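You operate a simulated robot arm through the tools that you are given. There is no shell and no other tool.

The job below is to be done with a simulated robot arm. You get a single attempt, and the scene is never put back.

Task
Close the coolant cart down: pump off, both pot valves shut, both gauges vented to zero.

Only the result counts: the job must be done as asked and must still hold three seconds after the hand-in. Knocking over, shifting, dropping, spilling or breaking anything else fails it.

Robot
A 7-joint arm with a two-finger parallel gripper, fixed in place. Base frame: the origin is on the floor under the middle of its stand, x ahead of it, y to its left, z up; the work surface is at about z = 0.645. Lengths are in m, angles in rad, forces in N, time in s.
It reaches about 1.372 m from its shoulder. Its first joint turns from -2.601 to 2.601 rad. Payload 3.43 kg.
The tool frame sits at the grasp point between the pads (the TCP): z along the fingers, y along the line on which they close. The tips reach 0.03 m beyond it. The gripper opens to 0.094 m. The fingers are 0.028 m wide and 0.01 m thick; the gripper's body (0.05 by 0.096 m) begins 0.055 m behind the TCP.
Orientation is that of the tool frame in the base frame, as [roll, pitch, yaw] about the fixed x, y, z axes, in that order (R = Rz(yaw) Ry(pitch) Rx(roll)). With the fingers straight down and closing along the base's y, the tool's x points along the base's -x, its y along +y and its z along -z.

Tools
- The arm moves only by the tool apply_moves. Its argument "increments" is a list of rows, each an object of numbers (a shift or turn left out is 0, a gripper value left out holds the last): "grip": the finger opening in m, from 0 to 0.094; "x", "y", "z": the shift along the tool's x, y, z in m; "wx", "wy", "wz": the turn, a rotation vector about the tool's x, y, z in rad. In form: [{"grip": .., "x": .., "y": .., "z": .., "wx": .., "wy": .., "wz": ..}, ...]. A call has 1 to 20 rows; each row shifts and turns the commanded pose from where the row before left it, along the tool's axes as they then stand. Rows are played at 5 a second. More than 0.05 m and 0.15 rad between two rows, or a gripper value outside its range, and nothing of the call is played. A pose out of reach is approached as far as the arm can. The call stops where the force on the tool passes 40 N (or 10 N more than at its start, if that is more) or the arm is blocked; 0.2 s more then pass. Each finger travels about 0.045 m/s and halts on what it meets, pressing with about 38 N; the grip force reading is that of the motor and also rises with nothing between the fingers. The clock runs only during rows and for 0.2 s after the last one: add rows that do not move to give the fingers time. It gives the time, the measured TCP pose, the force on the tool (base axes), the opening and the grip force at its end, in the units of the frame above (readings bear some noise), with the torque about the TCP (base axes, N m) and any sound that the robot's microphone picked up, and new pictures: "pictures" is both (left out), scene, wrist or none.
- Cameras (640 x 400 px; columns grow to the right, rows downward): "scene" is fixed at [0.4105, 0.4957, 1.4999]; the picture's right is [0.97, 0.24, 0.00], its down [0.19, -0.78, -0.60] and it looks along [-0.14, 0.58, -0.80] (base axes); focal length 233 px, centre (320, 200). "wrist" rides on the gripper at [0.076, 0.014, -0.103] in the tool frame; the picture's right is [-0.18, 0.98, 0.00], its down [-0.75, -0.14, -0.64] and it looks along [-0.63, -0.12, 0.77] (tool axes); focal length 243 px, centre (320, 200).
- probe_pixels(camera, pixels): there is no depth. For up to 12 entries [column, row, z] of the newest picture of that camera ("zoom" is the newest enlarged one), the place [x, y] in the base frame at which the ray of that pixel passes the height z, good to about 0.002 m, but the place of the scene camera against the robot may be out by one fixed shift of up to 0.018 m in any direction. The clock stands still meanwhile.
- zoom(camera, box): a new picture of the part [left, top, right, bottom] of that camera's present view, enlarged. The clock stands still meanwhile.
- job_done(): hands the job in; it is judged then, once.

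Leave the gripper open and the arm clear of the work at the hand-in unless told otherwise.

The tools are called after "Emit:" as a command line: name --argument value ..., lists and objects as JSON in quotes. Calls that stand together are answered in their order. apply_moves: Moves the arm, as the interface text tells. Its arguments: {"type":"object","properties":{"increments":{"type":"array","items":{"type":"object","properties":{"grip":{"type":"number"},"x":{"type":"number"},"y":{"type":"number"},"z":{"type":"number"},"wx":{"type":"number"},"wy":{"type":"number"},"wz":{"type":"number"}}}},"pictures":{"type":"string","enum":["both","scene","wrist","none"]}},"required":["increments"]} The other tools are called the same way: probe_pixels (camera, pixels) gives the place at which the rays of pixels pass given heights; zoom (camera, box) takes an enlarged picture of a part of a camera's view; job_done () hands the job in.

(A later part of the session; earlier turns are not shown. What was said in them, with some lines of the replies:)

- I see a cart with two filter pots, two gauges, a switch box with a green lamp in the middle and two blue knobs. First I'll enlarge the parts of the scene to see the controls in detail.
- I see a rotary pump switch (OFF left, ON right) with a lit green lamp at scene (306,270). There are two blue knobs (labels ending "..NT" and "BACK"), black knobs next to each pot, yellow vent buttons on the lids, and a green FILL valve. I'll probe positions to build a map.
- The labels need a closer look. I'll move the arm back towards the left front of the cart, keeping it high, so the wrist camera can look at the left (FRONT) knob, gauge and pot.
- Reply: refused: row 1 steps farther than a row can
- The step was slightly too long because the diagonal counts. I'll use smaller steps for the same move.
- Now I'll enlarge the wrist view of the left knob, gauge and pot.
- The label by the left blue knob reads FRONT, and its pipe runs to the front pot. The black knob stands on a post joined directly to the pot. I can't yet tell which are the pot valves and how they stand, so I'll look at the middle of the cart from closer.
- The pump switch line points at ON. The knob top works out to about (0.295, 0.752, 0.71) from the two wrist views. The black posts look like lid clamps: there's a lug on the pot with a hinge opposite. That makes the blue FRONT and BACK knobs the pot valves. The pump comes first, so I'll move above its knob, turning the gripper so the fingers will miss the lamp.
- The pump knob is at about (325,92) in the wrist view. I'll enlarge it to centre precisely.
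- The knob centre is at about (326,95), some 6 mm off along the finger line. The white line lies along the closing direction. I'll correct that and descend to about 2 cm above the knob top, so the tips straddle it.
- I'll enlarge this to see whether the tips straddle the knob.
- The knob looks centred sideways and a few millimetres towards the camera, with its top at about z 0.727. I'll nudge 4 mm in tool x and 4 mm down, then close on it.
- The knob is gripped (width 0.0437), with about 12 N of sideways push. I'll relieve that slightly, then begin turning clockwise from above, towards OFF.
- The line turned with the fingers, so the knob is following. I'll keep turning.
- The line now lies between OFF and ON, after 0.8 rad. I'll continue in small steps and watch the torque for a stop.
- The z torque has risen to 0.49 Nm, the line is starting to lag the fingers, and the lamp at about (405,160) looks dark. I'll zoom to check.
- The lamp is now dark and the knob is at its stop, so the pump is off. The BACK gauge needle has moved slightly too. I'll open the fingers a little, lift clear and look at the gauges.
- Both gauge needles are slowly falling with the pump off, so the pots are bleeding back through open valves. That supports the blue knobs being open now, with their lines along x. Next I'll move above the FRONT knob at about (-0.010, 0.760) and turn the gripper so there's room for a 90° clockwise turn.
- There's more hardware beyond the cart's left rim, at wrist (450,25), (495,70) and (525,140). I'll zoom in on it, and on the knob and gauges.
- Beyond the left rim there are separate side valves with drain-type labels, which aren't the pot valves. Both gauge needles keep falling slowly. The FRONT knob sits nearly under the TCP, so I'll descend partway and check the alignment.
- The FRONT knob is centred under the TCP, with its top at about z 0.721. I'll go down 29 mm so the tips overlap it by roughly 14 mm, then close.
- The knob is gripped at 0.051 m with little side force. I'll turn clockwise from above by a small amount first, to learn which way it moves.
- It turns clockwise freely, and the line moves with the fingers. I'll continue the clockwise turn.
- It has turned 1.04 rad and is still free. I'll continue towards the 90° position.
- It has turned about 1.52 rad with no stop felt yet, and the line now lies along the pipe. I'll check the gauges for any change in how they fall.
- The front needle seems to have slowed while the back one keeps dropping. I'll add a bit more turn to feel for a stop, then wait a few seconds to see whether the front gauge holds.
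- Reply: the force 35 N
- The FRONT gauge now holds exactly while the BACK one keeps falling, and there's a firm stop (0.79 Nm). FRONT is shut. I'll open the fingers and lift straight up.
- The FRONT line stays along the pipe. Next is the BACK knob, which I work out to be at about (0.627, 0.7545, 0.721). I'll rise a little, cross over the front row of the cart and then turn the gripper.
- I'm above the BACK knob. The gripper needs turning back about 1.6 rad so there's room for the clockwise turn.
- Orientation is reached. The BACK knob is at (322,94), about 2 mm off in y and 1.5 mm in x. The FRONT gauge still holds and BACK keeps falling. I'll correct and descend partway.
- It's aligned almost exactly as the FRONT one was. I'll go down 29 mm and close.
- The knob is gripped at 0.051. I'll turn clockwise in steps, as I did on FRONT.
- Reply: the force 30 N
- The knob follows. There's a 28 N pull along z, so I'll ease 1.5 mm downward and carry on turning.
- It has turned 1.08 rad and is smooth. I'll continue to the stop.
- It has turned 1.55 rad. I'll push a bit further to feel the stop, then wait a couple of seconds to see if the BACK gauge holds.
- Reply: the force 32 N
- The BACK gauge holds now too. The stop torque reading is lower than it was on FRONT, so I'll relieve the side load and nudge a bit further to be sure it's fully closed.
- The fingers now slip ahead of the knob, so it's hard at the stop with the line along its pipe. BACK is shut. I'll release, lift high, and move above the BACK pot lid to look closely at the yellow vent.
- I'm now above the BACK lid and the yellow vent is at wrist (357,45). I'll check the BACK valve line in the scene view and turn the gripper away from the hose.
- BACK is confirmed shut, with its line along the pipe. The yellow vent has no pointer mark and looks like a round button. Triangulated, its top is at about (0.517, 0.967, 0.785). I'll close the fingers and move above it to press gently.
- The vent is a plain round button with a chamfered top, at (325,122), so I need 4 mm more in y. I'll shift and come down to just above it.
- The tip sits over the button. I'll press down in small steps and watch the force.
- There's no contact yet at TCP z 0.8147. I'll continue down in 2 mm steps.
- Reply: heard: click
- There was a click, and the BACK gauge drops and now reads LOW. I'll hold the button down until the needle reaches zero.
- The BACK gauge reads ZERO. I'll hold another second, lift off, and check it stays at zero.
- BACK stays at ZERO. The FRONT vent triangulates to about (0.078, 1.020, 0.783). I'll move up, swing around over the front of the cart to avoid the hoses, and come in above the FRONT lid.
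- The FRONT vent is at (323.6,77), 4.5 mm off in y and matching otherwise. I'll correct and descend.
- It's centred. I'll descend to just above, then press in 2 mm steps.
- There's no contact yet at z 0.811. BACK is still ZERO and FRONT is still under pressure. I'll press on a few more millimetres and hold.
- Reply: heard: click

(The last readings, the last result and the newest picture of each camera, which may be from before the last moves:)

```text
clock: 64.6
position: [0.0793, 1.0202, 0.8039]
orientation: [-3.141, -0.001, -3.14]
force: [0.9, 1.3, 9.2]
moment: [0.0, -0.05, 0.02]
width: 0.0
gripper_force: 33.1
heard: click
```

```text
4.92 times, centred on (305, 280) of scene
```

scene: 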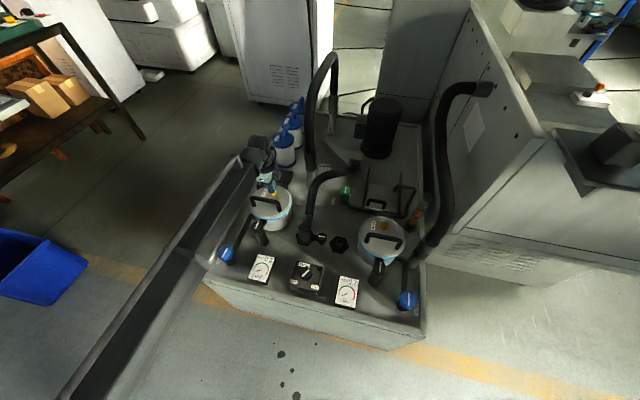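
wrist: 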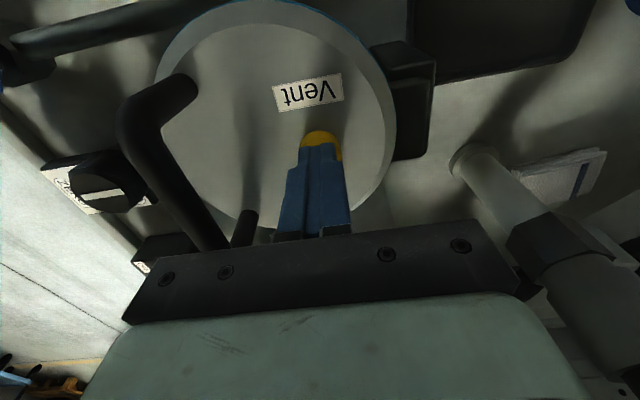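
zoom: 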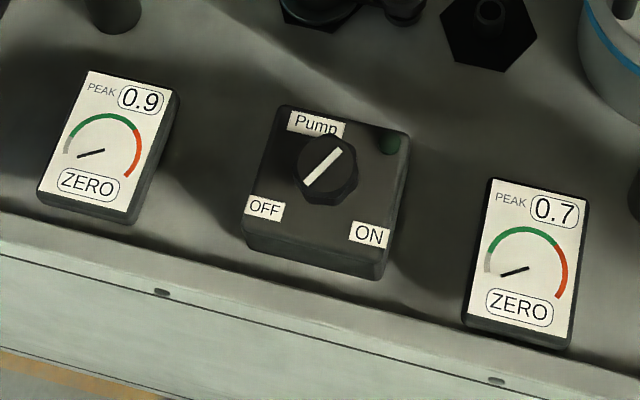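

There was a click and both gauges read ZERO. I'll hold briefly, lift off, open the gripper well above the work, back away to the left, and check everything once more.

Emit:
apply_moves --increments '[{}, {}, {}, {}, {"z": -0.02}, {"z": -0.045}, {"z": -0.045}, {"z": -0.045}, {"z": -0.045}, {"z": -0.045}, {"grip": 0.09, "x": 0.03, "y": -0.035}, {"x": 0.03, "y": -0.035}, {"x": 0.03, "y": -0.035}, {"x": 0.03, "y": -0.035}, {"x": 0.03, "y": -0.035}, {}, {}, {}, {}]' --pictures "both"

Emit:
zoom --camera "scene" --box '[240, 245, 370, 315]'

Emit:
zoom --camera "scene" --box '[200, 160, 320, 290]'

Emit:
zoom --camera "scene" --box '[320, 190, 440, 320]'

```text
clock: 68.6
position: [-0.0682, 0.8443, 1.0496]
orientation: [3.141, 0.0, -3.139]
force: [-0.6, 0.8, -0.4]
moment: [0.01, 0.0, -0.02]
width: 0.0902
gripper_force: 0.1
```

scene: 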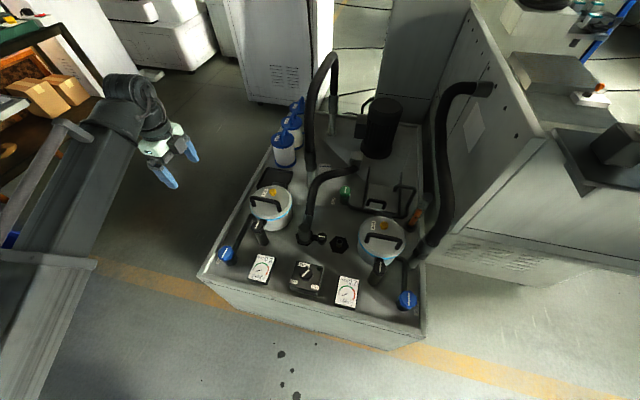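
wrist: 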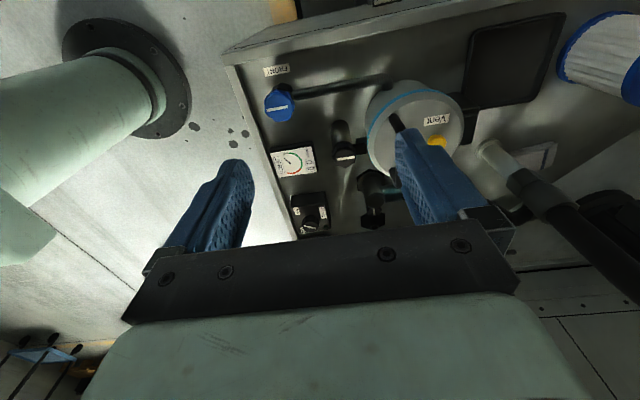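

```text
4.92 times, centred on (305, 280) of scene
```

zoom: 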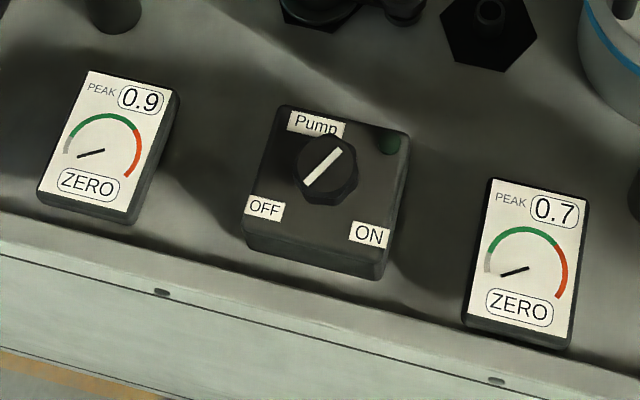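

```text
3.08 times, centred on (260, 225) of scene
```

zoom: 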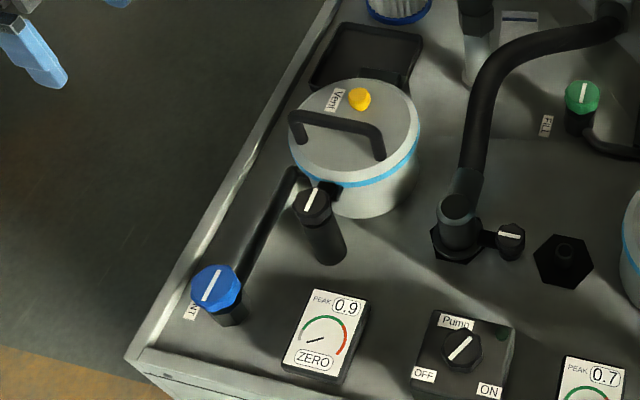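

```text
3.08 times, centred on (380, 255) of scene
```

zoom: 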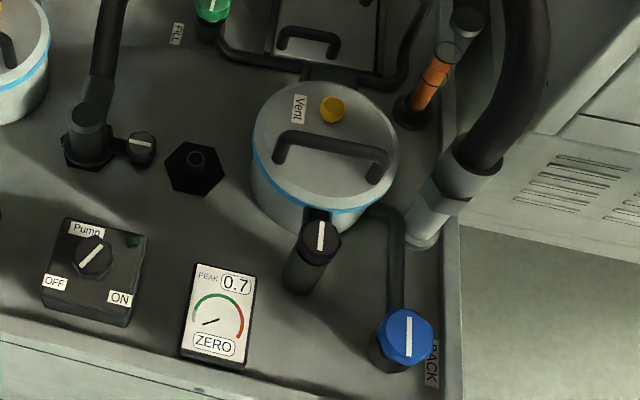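

Everything reads as asked. I'll take one last close look at the FRONT valve line to be sure it's fully at its stop.

Emit:
zoom --camera "scene" --box '[212, 238, 244, 270]'

Emit:
zoom --camera "wrist" --box '[240, 60, 400, 160]'

```text
12.50 times, centred on (228, 254) of scene
```

zoom: 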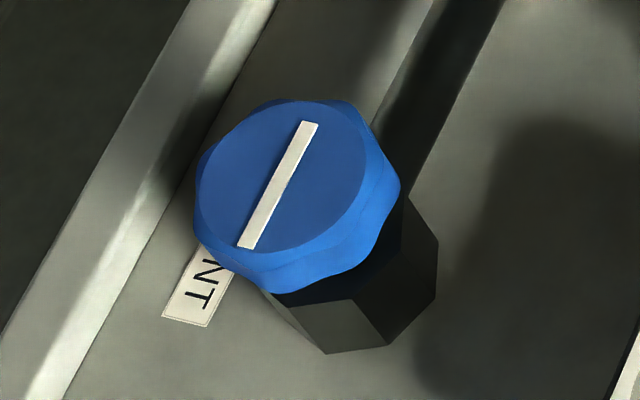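

```text
4.00 times, centred on (320, 110) of wrist
```

zoom: 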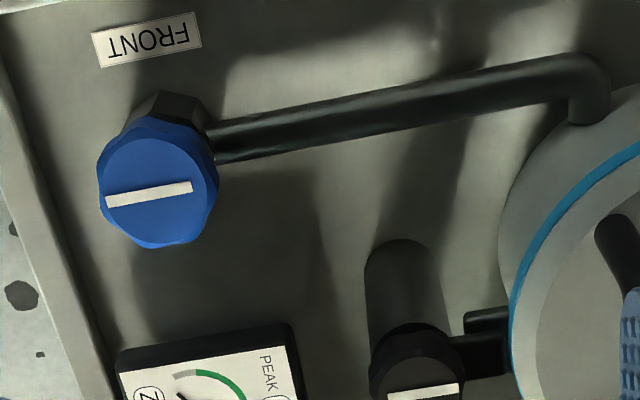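

The FRONT line is exactly along its pipe at the shut stop, and so is BACK. The pump is at OFF with its lamp dark, both gauges read ZERO, the gripper is open and the arm is clear. I'm handing in.

Emit:
job_done

```text
The job is handed in.
```

The coolant cart is closed down and the job is handed in. I don't have a pass or fail result back yet.

- **Pump:** the switch is turned to OFF against its stop, and the green lamp is dark.
- **Pot valves:** I took the blue FRONT and BACK knobs to be the pot valves. Each is turned clockwise to its stop. Each gauge had been falling slowly and held still once its valve was closed.
- **Gauges:** I pressed each yellow vent button until its gauge read ZERO. Both still read ZERO several seconds after the last button was released.

I ended with the gripper open and the arm clear of the cart. I left the black knobs, the green FILL valve and the valves on the cart's left side alone, and I saw nothing knocked, moved or spilled.
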